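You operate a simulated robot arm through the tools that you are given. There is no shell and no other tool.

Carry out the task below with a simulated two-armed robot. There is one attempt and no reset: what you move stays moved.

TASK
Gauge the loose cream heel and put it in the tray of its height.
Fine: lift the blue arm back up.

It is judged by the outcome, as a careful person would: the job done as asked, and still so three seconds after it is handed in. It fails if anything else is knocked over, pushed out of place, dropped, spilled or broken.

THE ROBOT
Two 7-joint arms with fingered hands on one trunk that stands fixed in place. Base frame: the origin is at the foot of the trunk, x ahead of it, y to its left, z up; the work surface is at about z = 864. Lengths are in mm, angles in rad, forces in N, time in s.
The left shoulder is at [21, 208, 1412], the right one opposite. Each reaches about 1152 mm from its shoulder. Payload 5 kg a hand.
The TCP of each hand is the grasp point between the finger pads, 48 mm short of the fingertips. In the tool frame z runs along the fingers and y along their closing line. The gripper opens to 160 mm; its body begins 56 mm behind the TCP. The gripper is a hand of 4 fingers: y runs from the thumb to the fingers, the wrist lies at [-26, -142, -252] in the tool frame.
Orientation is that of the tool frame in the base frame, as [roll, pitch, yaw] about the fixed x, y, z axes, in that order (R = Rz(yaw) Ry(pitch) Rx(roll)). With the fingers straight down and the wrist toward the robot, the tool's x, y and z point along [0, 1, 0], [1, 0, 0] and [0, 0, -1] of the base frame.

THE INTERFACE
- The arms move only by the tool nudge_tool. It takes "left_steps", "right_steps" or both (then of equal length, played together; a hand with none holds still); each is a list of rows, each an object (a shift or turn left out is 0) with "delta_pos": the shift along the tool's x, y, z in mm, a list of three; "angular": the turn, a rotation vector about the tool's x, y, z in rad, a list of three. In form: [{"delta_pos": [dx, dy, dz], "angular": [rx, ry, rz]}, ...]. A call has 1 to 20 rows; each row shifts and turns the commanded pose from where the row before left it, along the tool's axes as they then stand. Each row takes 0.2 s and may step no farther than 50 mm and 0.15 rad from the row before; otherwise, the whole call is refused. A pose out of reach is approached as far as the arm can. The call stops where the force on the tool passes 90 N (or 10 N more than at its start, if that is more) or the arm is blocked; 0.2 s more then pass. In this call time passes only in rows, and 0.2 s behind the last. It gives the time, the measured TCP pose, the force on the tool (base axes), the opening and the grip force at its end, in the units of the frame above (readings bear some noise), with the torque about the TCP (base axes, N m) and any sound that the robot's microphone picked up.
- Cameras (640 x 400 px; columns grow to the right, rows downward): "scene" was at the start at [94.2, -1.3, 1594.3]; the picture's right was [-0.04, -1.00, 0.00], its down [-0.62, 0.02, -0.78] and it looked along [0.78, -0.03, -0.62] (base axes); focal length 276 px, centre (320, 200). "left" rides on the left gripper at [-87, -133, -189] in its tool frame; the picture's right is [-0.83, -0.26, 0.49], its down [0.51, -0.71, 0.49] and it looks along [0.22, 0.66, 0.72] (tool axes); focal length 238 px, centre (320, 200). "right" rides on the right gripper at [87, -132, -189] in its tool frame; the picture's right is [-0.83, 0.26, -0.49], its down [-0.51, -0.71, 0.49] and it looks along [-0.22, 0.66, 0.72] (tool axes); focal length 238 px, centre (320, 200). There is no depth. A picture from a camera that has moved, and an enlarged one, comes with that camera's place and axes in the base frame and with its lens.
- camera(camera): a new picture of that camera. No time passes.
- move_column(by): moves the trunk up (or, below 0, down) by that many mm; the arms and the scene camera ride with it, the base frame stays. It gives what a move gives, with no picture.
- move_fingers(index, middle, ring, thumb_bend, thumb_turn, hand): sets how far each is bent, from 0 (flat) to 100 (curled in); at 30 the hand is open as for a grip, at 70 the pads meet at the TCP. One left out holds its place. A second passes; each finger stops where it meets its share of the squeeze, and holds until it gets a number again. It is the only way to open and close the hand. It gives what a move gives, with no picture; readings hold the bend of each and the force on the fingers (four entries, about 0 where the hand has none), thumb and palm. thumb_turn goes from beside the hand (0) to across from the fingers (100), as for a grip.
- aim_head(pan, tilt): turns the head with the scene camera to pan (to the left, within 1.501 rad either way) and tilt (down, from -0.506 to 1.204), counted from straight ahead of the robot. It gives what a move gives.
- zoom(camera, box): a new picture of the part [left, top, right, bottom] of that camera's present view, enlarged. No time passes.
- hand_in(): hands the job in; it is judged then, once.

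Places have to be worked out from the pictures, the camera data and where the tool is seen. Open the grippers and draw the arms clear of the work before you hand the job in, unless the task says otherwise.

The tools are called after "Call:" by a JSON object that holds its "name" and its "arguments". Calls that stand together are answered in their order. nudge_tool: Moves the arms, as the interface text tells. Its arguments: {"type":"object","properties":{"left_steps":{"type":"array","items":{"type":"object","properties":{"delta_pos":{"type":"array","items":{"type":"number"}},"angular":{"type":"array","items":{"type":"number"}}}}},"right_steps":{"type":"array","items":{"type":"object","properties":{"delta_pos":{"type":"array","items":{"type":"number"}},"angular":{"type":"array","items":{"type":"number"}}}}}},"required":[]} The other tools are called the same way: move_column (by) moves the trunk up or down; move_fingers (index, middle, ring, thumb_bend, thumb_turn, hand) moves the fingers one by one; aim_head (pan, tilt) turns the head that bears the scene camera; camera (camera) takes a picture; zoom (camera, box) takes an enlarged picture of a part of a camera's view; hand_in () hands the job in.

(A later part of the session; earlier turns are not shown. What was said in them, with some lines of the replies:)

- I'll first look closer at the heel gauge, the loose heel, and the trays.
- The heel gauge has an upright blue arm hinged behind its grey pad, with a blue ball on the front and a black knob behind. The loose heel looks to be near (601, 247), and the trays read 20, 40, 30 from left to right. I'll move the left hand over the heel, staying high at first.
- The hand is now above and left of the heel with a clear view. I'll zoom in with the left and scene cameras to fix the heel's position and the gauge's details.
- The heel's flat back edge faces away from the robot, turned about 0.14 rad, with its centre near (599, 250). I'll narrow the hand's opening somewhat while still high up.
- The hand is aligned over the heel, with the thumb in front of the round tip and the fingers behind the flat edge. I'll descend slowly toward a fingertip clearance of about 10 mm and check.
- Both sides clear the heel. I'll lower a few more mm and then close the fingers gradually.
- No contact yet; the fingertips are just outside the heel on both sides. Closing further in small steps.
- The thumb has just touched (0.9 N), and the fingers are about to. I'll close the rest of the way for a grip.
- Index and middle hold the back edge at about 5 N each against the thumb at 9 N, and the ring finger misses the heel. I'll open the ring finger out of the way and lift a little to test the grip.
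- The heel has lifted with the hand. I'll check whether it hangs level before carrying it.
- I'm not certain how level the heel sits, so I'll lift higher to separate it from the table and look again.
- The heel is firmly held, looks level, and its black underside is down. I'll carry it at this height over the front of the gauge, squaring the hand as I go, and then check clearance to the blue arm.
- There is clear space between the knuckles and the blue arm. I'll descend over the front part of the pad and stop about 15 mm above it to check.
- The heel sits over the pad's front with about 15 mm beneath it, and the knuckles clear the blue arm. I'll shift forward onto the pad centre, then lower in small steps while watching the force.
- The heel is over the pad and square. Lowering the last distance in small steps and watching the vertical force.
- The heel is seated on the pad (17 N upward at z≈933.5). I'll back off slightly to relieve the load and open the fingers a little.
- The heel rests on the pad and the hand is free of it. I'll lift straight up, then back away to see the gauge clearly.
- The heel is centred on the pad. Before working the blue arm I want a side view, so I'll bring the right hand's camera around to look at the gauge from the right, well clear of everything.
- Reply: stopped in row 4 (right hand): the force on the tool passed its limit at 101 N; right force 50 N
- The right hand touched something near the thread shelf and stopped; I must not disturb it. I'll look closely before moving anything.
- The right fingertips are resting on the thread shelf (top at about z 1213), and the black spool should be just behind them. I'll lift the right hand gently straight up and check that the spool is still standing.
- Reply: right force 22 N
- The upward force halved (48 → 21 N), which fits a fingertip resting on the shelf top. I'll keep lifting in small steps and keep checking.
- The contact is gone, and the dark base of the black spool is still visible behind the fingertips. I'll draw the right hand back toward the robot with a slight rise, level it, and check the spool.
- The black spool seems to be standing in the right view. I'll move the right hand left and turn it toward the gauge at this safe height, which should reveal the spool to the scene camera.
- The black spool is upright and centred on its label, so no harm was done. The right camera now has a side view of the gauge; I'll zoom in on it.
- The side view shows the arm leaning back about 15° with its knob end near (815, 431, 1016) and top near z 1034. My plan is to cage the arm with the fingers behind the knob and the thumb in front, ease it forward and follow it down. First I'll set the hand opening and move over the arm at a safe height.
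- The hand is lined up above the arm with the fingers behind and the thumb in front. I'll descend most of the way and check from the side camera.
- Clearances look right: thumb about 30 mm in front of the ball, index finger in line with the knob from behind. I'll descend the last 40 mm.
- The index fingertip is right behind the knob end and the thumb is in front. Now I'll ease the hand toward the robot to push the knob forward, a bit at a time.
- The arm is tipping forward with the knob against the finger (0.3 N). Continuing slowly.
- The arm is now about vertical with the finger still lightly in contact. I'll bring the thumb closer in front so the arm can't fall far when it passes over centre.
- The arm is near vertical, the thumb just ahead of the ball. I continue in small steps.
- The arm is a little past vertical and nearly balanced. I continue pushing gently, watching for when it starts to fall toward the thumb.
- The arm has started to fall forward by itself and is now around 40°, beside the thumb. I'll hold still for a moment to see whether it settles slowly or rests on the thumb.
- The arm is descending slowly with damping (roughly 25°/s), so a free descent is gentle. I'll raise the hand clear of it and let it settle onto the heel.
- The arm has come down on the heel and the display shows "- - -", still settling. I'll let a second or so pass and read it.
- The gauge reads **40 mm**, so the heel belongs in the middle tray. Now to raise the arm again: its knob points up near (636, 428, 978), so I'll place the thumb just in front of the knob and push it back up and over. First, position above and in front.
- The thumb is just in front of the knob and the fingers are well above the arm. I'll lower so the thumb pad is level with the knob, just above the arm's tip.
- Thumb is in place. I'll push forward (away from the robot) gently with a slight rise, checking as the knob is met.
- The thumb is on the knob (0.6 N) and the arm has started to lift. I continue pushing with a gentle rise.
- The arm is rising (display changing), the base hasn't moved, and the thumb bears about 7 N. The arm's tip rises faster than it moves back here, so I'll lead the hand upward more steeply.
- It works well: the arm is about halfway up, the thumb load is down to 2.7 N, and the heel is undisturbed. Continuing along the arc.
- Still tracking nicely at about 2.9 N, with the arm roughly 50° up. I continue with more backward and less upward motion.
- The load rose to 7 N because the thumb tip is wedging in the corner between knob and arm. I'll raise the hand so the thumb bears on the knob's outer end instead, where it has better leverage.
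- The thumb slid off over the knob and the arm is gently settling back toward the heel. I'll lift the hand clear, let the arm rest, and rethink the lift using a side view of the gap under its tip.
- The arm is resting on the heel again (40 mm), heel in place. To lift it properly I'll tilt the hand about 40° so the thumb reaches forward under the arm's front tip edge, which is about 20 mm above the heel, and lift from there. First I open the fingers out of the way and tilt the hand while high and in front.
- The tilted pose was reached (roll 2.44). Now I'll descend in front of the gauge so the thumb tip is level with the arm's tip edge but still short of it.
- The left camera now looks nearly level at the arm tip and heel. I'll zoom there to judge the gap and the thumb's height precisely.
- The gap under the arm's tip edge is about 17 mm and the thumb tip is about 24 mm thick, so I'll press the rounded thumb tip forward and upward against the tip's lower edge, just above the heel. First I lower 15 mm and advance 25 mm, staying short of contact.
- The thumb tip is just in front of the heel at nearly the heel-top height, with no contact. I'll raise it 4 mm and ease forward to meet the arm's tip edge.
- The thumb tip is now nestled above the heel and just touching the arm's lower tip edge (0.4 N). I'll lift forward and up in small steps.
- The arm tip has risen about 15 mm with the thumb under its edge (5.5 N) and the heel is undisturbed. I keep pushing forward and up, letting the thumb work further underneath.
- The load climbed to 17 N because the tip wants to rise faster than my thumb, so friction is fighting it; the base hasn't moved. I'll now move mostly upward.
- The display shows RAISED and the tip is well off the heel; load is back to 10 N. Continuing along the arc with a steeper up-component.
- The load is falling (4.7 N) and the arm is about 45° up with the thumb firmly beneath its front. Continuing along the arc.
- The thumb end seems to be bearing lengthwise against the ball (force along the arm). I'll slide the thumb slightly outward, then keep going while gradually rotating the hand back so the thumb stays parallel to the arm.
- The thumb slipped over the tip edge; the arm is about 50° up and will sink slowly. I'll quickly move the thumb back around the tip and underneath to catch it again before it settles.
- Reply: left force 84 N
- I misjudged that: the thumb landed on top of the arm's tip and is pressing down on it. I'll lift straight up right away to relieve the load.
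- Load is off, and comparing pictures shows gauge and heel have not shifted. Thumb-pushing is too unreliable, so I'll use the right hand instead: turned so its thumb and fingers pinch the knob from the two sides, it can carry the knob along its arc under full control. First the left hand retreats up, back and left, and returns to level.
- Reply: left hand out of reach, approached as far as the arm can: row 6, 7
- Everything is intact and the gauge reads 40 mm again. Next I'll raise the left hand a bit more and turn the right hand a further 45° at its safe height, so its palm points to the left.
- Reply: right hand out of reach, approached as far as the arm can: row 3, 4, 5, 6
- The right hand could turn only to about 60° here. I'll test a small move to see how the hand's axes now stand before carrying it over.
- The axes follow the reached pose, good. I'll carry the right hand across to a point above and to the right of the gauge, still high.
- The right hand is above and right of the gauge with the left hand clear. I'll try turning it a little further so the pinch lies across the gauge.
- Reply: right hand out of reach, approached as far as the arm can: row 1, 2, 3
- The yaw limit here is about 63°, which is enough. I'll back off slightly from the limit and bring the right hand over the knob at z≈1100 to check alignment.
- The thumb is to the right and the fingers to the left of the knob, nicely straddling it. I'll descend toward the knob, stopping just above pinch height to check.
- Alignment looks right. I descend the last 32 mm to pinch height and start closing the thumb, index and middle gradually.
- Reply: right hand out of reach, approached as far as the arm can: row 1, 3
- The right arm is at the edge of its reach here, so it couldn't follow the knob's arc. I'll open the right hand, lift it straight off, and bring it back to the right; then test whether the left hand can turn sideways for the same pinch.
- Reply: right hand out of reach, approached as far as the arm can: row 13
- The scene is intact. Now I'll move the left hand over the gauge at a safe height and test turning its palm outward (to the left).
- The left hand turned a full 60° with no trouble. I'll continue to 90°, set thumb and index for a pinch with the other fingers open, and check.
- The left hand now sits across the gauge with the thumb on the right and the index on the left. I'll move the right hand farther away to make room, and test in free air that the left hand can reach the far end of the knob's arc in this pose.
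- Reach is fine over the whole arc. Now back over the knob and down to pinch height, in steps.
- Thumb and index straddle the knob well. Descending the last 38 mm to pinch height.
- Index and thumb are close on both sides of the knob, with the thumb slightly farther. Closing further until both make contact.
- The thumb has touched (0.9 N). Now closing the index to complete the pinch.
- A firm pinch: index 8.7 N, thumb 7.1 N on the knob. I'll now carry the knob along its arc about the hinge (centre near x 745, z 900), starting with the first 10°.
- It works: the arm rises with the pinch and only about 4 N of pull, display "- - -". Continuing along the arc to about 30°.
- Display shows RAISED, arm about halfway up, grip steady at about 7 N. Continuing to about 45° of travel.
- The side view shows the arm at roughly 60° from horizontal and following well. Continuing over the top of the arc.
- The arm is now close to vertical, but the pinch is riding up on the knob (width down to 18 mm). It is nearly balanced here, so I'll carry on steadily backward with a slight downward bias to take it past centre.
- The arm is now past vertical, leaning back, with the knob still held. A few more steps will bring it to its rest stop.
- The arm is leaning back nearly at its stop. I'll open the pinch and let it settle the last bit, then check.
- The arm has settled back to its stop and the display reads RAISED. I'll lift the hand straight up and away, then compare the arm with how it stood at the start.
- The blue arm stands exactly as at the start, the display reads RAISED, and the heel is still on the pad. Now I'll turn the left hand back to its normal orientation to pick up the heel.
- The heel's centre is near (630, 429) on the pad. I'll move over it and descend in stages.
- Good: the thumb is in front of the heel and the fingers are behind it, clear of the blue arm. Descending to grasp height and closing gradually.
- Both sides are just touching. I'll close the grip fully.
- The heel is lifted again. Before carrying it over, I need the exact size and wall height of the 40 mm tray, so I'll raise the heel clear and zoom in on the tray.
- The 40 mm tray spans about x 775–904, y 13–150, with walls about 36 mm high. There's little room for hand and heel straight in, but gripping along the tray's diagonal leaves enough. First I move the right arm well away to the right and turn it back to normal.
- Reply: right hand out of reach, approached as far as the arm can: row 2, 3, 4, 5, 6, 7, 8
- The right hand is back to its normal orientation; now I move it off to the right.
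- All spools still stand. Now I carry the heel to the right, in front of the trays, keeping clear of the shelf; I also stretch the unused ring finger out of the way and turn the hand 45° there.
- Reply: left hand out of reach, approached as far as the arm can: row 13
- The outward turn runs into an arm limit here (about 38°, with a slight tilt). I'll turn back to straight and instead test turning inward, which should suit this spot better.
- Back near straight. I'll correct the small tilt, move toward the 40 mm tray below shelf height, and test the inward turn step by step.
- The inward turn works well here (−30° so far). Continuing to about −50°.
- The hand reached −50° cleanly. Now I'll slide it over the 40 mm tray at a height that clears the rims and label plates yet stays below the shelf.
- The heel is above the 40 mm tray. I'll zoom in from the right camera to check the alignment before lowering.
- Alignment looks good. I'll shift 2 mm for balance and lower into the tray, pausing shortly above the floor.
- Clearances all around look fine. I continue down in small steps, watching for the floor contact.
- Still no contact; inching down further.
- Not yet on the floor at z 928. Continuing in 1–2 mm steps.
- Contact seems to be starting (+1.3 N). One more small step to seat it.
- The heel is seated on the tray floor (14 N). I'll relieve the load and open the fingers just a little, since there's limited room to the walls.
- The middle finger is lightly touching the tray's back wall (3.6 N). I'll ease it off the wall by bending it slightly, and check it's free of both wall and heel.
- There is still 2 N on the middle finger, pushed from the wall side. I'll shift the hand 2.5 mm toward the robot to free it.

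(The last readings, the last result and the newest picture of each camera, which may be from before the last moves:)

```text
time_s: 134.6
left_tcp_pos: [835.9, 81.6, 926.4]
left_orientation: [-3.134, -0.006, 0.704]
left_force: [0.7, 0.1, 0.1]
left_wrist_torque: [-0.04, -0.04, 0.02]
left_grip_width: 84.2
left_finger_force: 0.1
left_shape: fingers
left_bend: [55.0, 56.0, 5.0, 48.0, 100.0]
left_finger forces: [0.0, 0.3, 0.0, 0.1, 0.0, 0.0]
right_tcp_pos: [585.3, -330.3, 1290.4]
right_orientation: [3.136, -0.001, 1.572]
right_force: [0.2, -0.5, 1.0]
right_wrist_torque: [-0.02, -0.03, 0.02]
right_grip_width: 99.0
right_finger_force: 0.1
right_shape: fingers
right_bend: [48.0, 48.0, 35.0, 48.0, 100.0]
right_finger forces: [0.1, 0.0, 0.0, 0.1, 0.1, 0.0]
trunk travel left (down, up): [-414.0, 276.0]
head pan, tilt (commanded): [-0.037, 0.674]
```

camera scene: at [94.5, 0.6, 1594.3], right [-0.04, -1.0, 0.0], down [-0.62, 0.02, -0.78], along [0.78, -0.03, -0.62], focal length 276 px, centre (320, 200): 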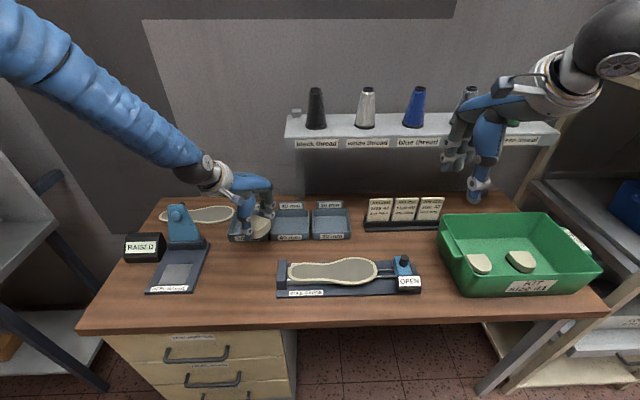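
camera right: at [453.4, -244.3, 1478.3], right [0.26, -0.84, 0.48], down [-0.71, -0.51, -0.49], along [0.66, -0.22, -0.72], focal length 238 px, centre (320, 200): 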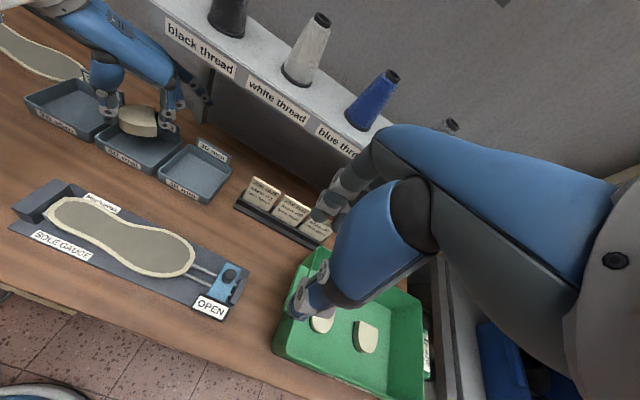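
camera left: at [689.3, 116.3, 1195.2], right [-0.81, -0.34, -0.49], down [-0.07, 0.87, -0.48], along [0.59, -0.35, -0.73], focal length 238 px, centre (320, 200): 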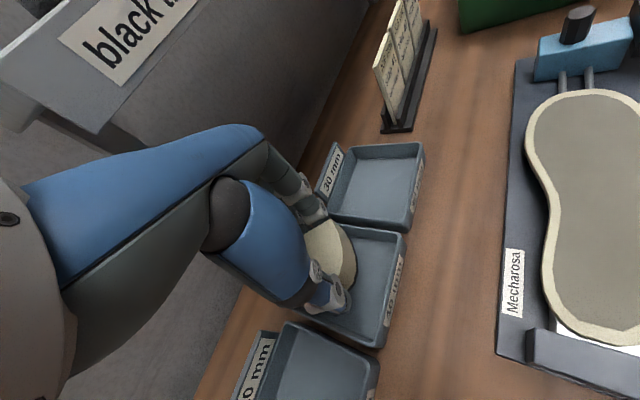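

All forces are near zero. I'll lift slowly and make sure the heel stays.

Call:
{"name": "nudge_tool", "arguments": {"left_steps": [{"delta_pos": [0, 0, -4]}, {"delta_pos": [0, 0, -6]}]}}

Call:
{"name": "zoom", "arguments": {"camera": "right", "box": [80, 90, 200, 190]}}

Call:
{"name": "zoom", "arguments": {"camera": "left", "box": [240, 150, 420, 350]}}

```text
time_s: 135.2
left_tcp_pos: [835.3, 79.3, 938.5]
left_orientation: [-3.135, -0.005, 0.7]
left_force: [0.2, -0.7, 0.2]
left_wrist_torque: [0.0, -0.04, -0.02]
left_grip_width: 84.6
left_finger_force: 0.4
left_shape: fingers
left_bend: [55.0, 56.0, 5.0, 48.0, 100.0]
left_finger forces: [0.0, 0.4, 0.1, 0.1, 0.1, 0.1]
right_tcp_pos: [585.0, -330.9, 1290.2]
right_orientation: [3.138, -0.001, 1.572]
right_force: [0.3, 0.2, 1.3]
right_wrist_torque: [-0.01, -0.03, -0.01]
right_grip_width: 99.3
right_finger_force: 0.1
right_shape: fingers
right_bend: [48.0, 48.0, 35.0, 48.0, 100.0]
right_finger forces: [0.0, 0.1, 0.0, 0.1, 0.1, 0.0]
trunk travel left (down, up): [-414.0, 276.0]
head pan, tilt (commanded): [-0.037, 0.674]
```

```text
4.00 times, centred on (140, 140) of right
camera zoom: at [452.4, -243.4, 1478.9], right [0.26, -0.84, 0.49], down [-0.71, -0.51, -0.49], along [0.66, -0.22, -0.72], focal length 953 px, centre (1040, 440)
```

zoom: 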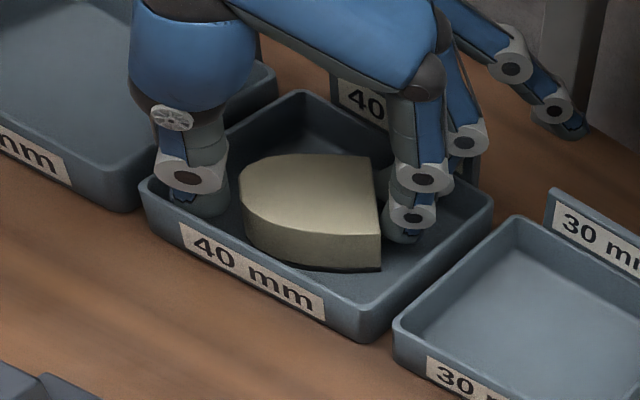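

```text
2.00 times, centred on (330, 250) of left
camera zoom: at [684.3, 121.7, 1127.8], right [-0.81, -0.34, -0.49], down [-0.07, 0.87, -0.48], along [0.59, -0.35, -0.73], focal length 477 px, centre (300, 100)
```

zoom: 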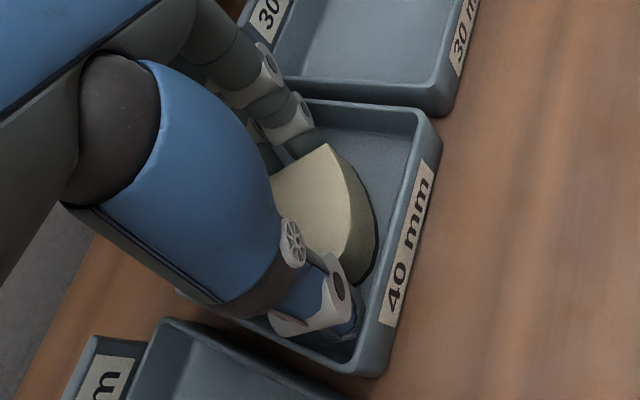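

The heel stays put. I continue lifting, then back the hand away from under the shelf toward the robot.

Call:
{"name": "nudge_tool", "arguments": {"left_steps": [{"delta_pos": [0, 0, -10]}, {"delta_pos": [0, 0, -15]}, {"delta_pos": [0, 0, -18]}, {"delta_pos": [0, 0, -18]}, {"delta_pos": [-5, -25, -5]}, {"delta_pos": [-5, -30, -5]}, {"delta_pos": [-5, -30, -5]}, {"delta_pos": [-5, -30, -5]}]}}

Call:
{"name": "zoom", "arguments": {"camera": "right", "box": [20, 40, 240, 210]}}

Call:
{"name": "zoom", "arguments": {"camera": "scene", "box": [230, 170, 370, 270]}}

```text
time_s: 137.0
left_tcp_pos: [745.9, 155.0, 1018.6]
left_orientation: [-3.133, -0.006, 0.701]
left_force: [-0.8, -0.4, 0.5]
left_wrist_torque: [-0.03, -0.06, 0.02]
left_grip_width: 84.6
left_finger_force: 0.0
left_shape: fingers
left_bend: [55.0, 56.0, 5.0, 48.0, 100.0]
left_finger forces: [0.0, 0.0, 0.0, 0.0, 0.0, 0.0]
right_tcp_pos: [583.6, -329.9, 1291.4]
right_orientation: [3.137, -0.001, 1.573]
right_force: [-1.2, 0.7, 0.3]
right_wrist_torque: [-0.11, -0.05, 0.01]
right_grip_width: 99.1
right_finger_force: 0.0
right_shape: fingers
right_bend: [48.0, 48.0, 35.0, 48.0, 100.0]
right_finger forces: [0.0, 0.1, 0.0, 0.1, 0.0, 0.0]
trunk travel left (down, up): [-414.0, 276.0]
head pan, tilt (commanded): [-0.037, 0.674]
```

```text
2.35 times, centred on (130, 125) of right
camera zoom: at [451.0, -242.2, 1479.6], right [0.26, -0.83, 0.49], down [-0.71, -0.51, -0.49], along [0.66, -0.22, -0.72], focal length 561 px, centre (767, 376)
```

zoom: 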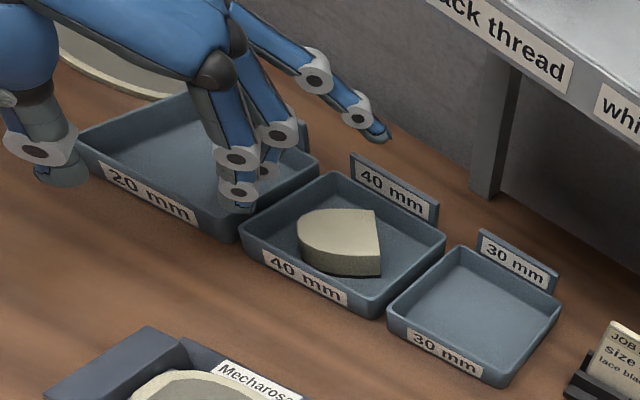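

```text
4.00 times, centred on (300, 220) of scene
camera zoom: at [92.9, -0.3, 1594.5], right [-0.04, -1.0, 0.0], down [-0.62, 0.02, -0.78], along [0.78, -0.03, -0.62], focal length 1103 px, centre (400, 120)
```

zoom: 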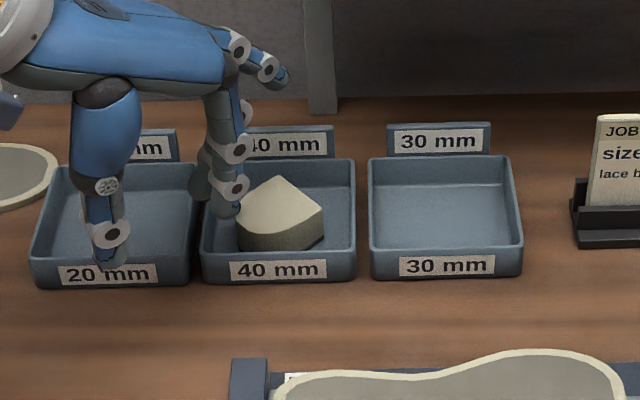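

The heel lies flat in the 40 mm tray, and the trays haven't moved. I'll raise the left hand, turn it back to normal, open it, and return it to its starting area.

Call:
{"name": "nudge_tool", "arguments": {"left_steps": [{"delta_pos": [0, -25, -20]}, {"delta_pos": [0, -25, -30]}, {"delta_pos": [0, -25, -35]}, {"delta_pos": [0, -25, -40]}, {"delta_pos": [0, 0, -40]}, {"angular": [0, 0, -0.124]}, {"angular": [0, 0, -0.124]}, {"angular": [0, 0, -0.124]}, {"angular": [0, 0, -0.124]}, {"angular": [0, 0, -0.124]}, {"angular": [0, 0, -0.124]}, {"angular": [0, 0, -0.124]}]}}

Call:
{"name": "move_fingers", "arguments": {"hand": "left", "index": 30, "middle": 30, "ring": 30, "thumb_bend": 30}}

Call:
{"name": "move_fingers", "arguments": {"hand": "right", "index": 30, "middle": 30, "ring": 30, "thumb_bend": 30}}

Call:
{"name": "camera", "arguments": {"camera": "scene"}}

```text
time_s: 139.6
left_tcp_pos: [681.3, 227.0, 1185.6]
left_orientation: [-3.14, -0.012, 1.571]
left_force: [1.1, -1.4, -0.3]
left_wrist_torque: [0.1, -0.03, 0.02]
left_grip_width: 84.6
left_finger_force: 0.0
left_shape: fingers
left_bend: [55.0, 56.0, 5.0, 48.0, 100.0]
left_finger forces: [0.0, 0.0, 0.1, 0.0, 0.0, 0.0]
right_tcp_pos: [584.1, -332.4, 1290.5]
right_orientation: [3.138, -0.004, 1.572]
right_force: [0.4, -0.4, -0.9]
right_wrist_torque: [0.1, -0.02, 0.0]
right_grip_width: 99.1
right_finger_force: 0.1
right_shape: fingers
right_bend: [48.0, 48.0, 35.0, 48.0, 100.0]
right_finger forces: [0.0, 0.0, 0.0, 0.0, 0.1, 0.0]
trunk travel left (down, up): [-414.0, 276.0]
head pan, tilt (commanded): [-0.037, 0.674]
```

```text
time_s: 140.6
left_tcp_pos: [681.9, 228.1, 1183.5]
left_orientation: [-3.139, -0.01, 1.57]
left_force: [0.0, -0.9, 0.1]
left_wrist_torque: [0.0, 0.0, 0.02]
left_grip_width: 169.6
left_finger_force: 0.0
left_shape: fingers
left_bend: [30.0, 30.0, 30.0, 30.0, 98.0]
left_finger forces: [0.1, 0.1, 0.1, 0.0, 0.1, 0.0]
right_tcp_pos: [583.3, -330.2, 1291.1]
right_orientation: [3.138, -0.002, 1.573]
right_force: [0.4, -0.2, 0.1]
right_wrist_torque: [0.03, -0.02, -0.03]
right_grip_width: 99.0
right_finger_force: 0.0
right_shape: fingers
right_bend: [48.0, 48.0, 35.0, 48.0, 100.0]
right_finger forces: [0.0, 0.1, 0.0, 0.0, 0.1, 0.0]
trunk travel left (down, up): [-414.0, 276.0]
head pan, tilt (commanded): [-0.037, 0.674]
```

```text
time_s: 141.6
left_tcp_pos: [681.7, 228.1, 1184.4]
left_orientation: [-3.14, -0.009, 1.569]
left_force: [0.0, 0.0, 0.3]
left_wrist_torque: [0.01, 0.0, 0.0]
left_grip_width: 169.8
left_finger_force: 0.0
left_shape: fingers
left_bend: [30.0, 30.0, 30.0, 30.0, 98.0]
left_finger forces: [0.0, 0.0, 0.0, 0.0, 0.1, 0.0]
right_tcp_pos: [583.7, -330.4, 1289.8]
right_orientation: [3.137, -0.002, 1.572]
right_force: [0.3, 0.5, -0.2]
right_wrist_torque: [-0.01, 0.0, -0.05]
right_grip_width: 170.0
right_finger_force: 0.0
right_shape: fingers
right_bend: [30.0, 30.0, 30.0, 30.0, 98.0]
right_finger forces: [0.0, 0.0, 0.0, 0.0, 0.0, 0.1]
trunk travel left (down, up): [-414.0, 276.0]
head pan, tilt (commanded): [-0.037, 0.674]
```

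```text
taken
camera scene: at [94.1, -1.7, 1594.3], right [-0.04, -1.0, 0.0], down [-0.62, 0.02, -0.78], along [0.78, -0.03, -0.62], focal length 276 px, centre (320, 200)
```

scene: 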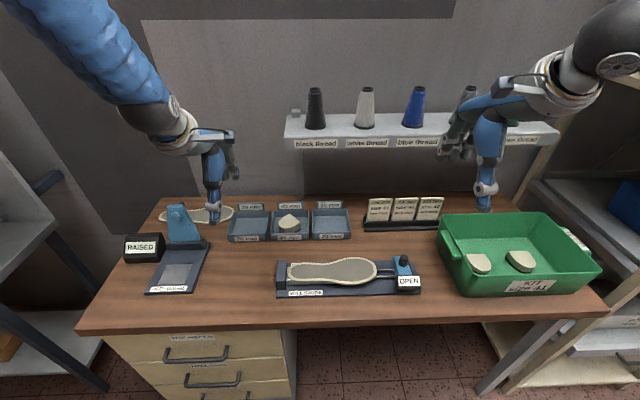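

The heel sits in the 40 mm tray, the arm is up, and the display reads RAISED. I'll return the left hand to its starting area, clear of the work.

Call:
{"name": "nudge_tool", "arguments": {"left_steps": [{"delta_pos": [0, -20, -25]}, {"delta_pos": [0, -20, -25]}, {"delta_pos": [30, -15, 0]}, {"delta_pos": [30, -15, 0]}, {"delta_pos": [30, -15, 0]}, {"delta_pos": [30, -15, 0]}, {"delta_pos": [30, -15, 0]}, {"delta_pos": [30, -15, 0]}, {"delta_pos": [30, 0, 0]}]}}

Call:
{"name": "camera", "arguments": {"camera": "scene"}}

Call:
{"name": "zoom", "arguments": {"camera": "scene", "box": [110, 180, 360, 310]}}

Call:
{"name": "zoom", "arguments": {"camera": "scene", "box": [270, 80, 610, 310]}}

```text
time_s: 143.6
left_tcp_pos: [550.5, 437.3, 1235.8]
left_orientation: [-3.14, -0.008, 1.569]
left_force: [0.2, 0.7, 0.1]
left_wrist_torque: [-0.1, 0.01, -0.04]
left_grip_width: 169.7
left_finger_force: 0.2
left_shape: fingers
left_bend: [30.0, 30.0, 30.0, 30.0, 97.0]
left_finger forces: [0.0, 0.0, 0.0, 0.0, 0.1, 0.0]
right_tcp_pos: [583.7, -328.9, 1291.4]
right_orientation: [3.139, 0.001, 1.572]
right_force: [0.6, 1.3, -0.1]
right_wrist_torque: [-0.08, 0.01, -0.03]
right_grip_width: 169.9
right_finger_force: 0.1
right_shape: fingers
right_bend: [30.0, 30.0, 30.0, 30.0, 98.0]
right_finger forces: [0.0, 0.0, 0.1, 0.1, 0.0, 0.0]
trunk travel left (down, up): [-414.0, 276.0]
head pan, tilt (commanded): [-0.037, 0.674]
```

```text
taken
camera scene: at [94.4, 0.6, 1594.3], right [-0.04, -1.0, 0.0], down [-0.62, 0.02, -0.78], along [0.78, -0.03, -0.62], focal length 276 px, centre (320, 200)
```

scene: 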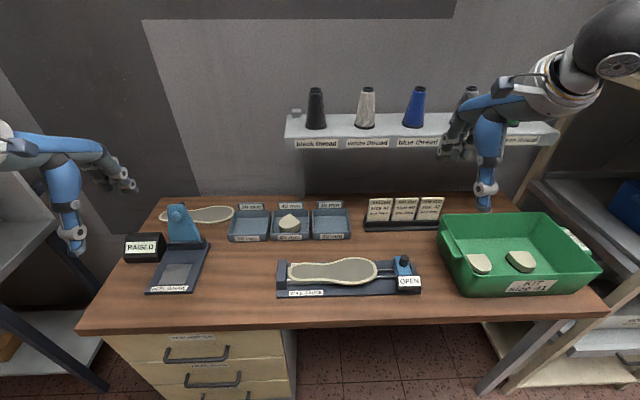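

```text
2.56 times, centred on (235, 245) of scene
camera zoom: at [94.4, 0.6, 1594.3], right [-0.04, -1.0, 0.0], down [-0.62, 0.02, -0.78], along [0.78, -0.03, -0.62], focal length 706 px, centre (538, 85)
```

zoom: 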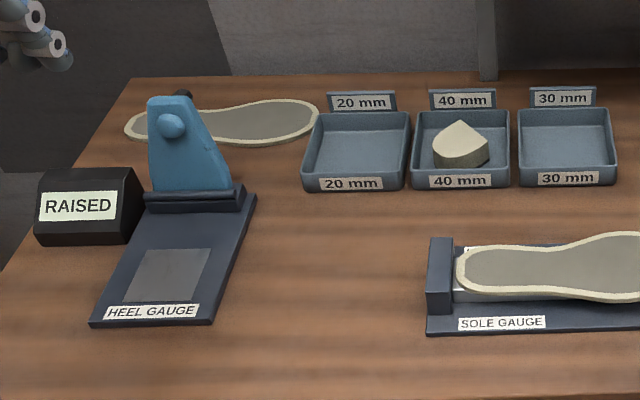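

```text
1.74 times, centred on (440, 195) of scene
camera zoom: at [94.4, 0.6, 1594.3], right [-0.04, -1.0, 0.0], down [-0.62, 0.02, -0.78], along [0.78, -0.03, -0.62], focal length 479 px, centre (111, 209)
```

zoom: 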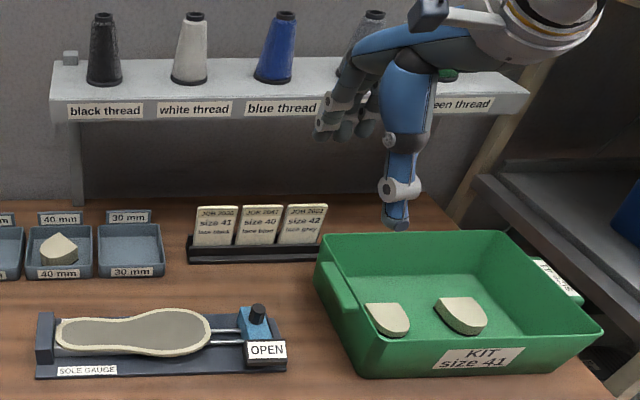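

Final check: the heel is flat in the 40 mm tray, the blue arm is up with the display on RAISED, and the trays, sole gauge, kit and the spools I can see are undisturbed (the right arm hides the green one). Both hands are open and clear, so I'm handing in.

Call:
{"name": "hand_in", "arguments": {}}

```text
The job is handed in.
```

I gauged the loose cream heel at **40 mm** and put it flat in the 40 mm tray. The blue arm is back up where it started, and the display reads RAISED. I've handed the job in, with both hands open and clear of the work.

A few things didn't go smoothly:

- **Thread shelf:** early on, the right hand came down on the shelf by the black spool (the move stopped at 101 N). I backed off and found the spool still upright and centred on its label.
- **Blue arm:** my first tries at lifting it with the thumb slipped, and it sank back onto the heel. While re-catching it I briefly pressed down on the arm's tip with about 80 N. In pictures taken afterwards, neither the gauge nor the heel had shifted. I then pinched the knob and carried the arm up to its stop.
- **Tray wall:** the middle finger lightly touched the back wall of the 40 mm tray as I let go of the heel. The tray did not visibly move.

In the last pictures everything else in view is where it was. The right arm was in front of the green spool, so I couldn't see it in that final check; it was standing when last visible.
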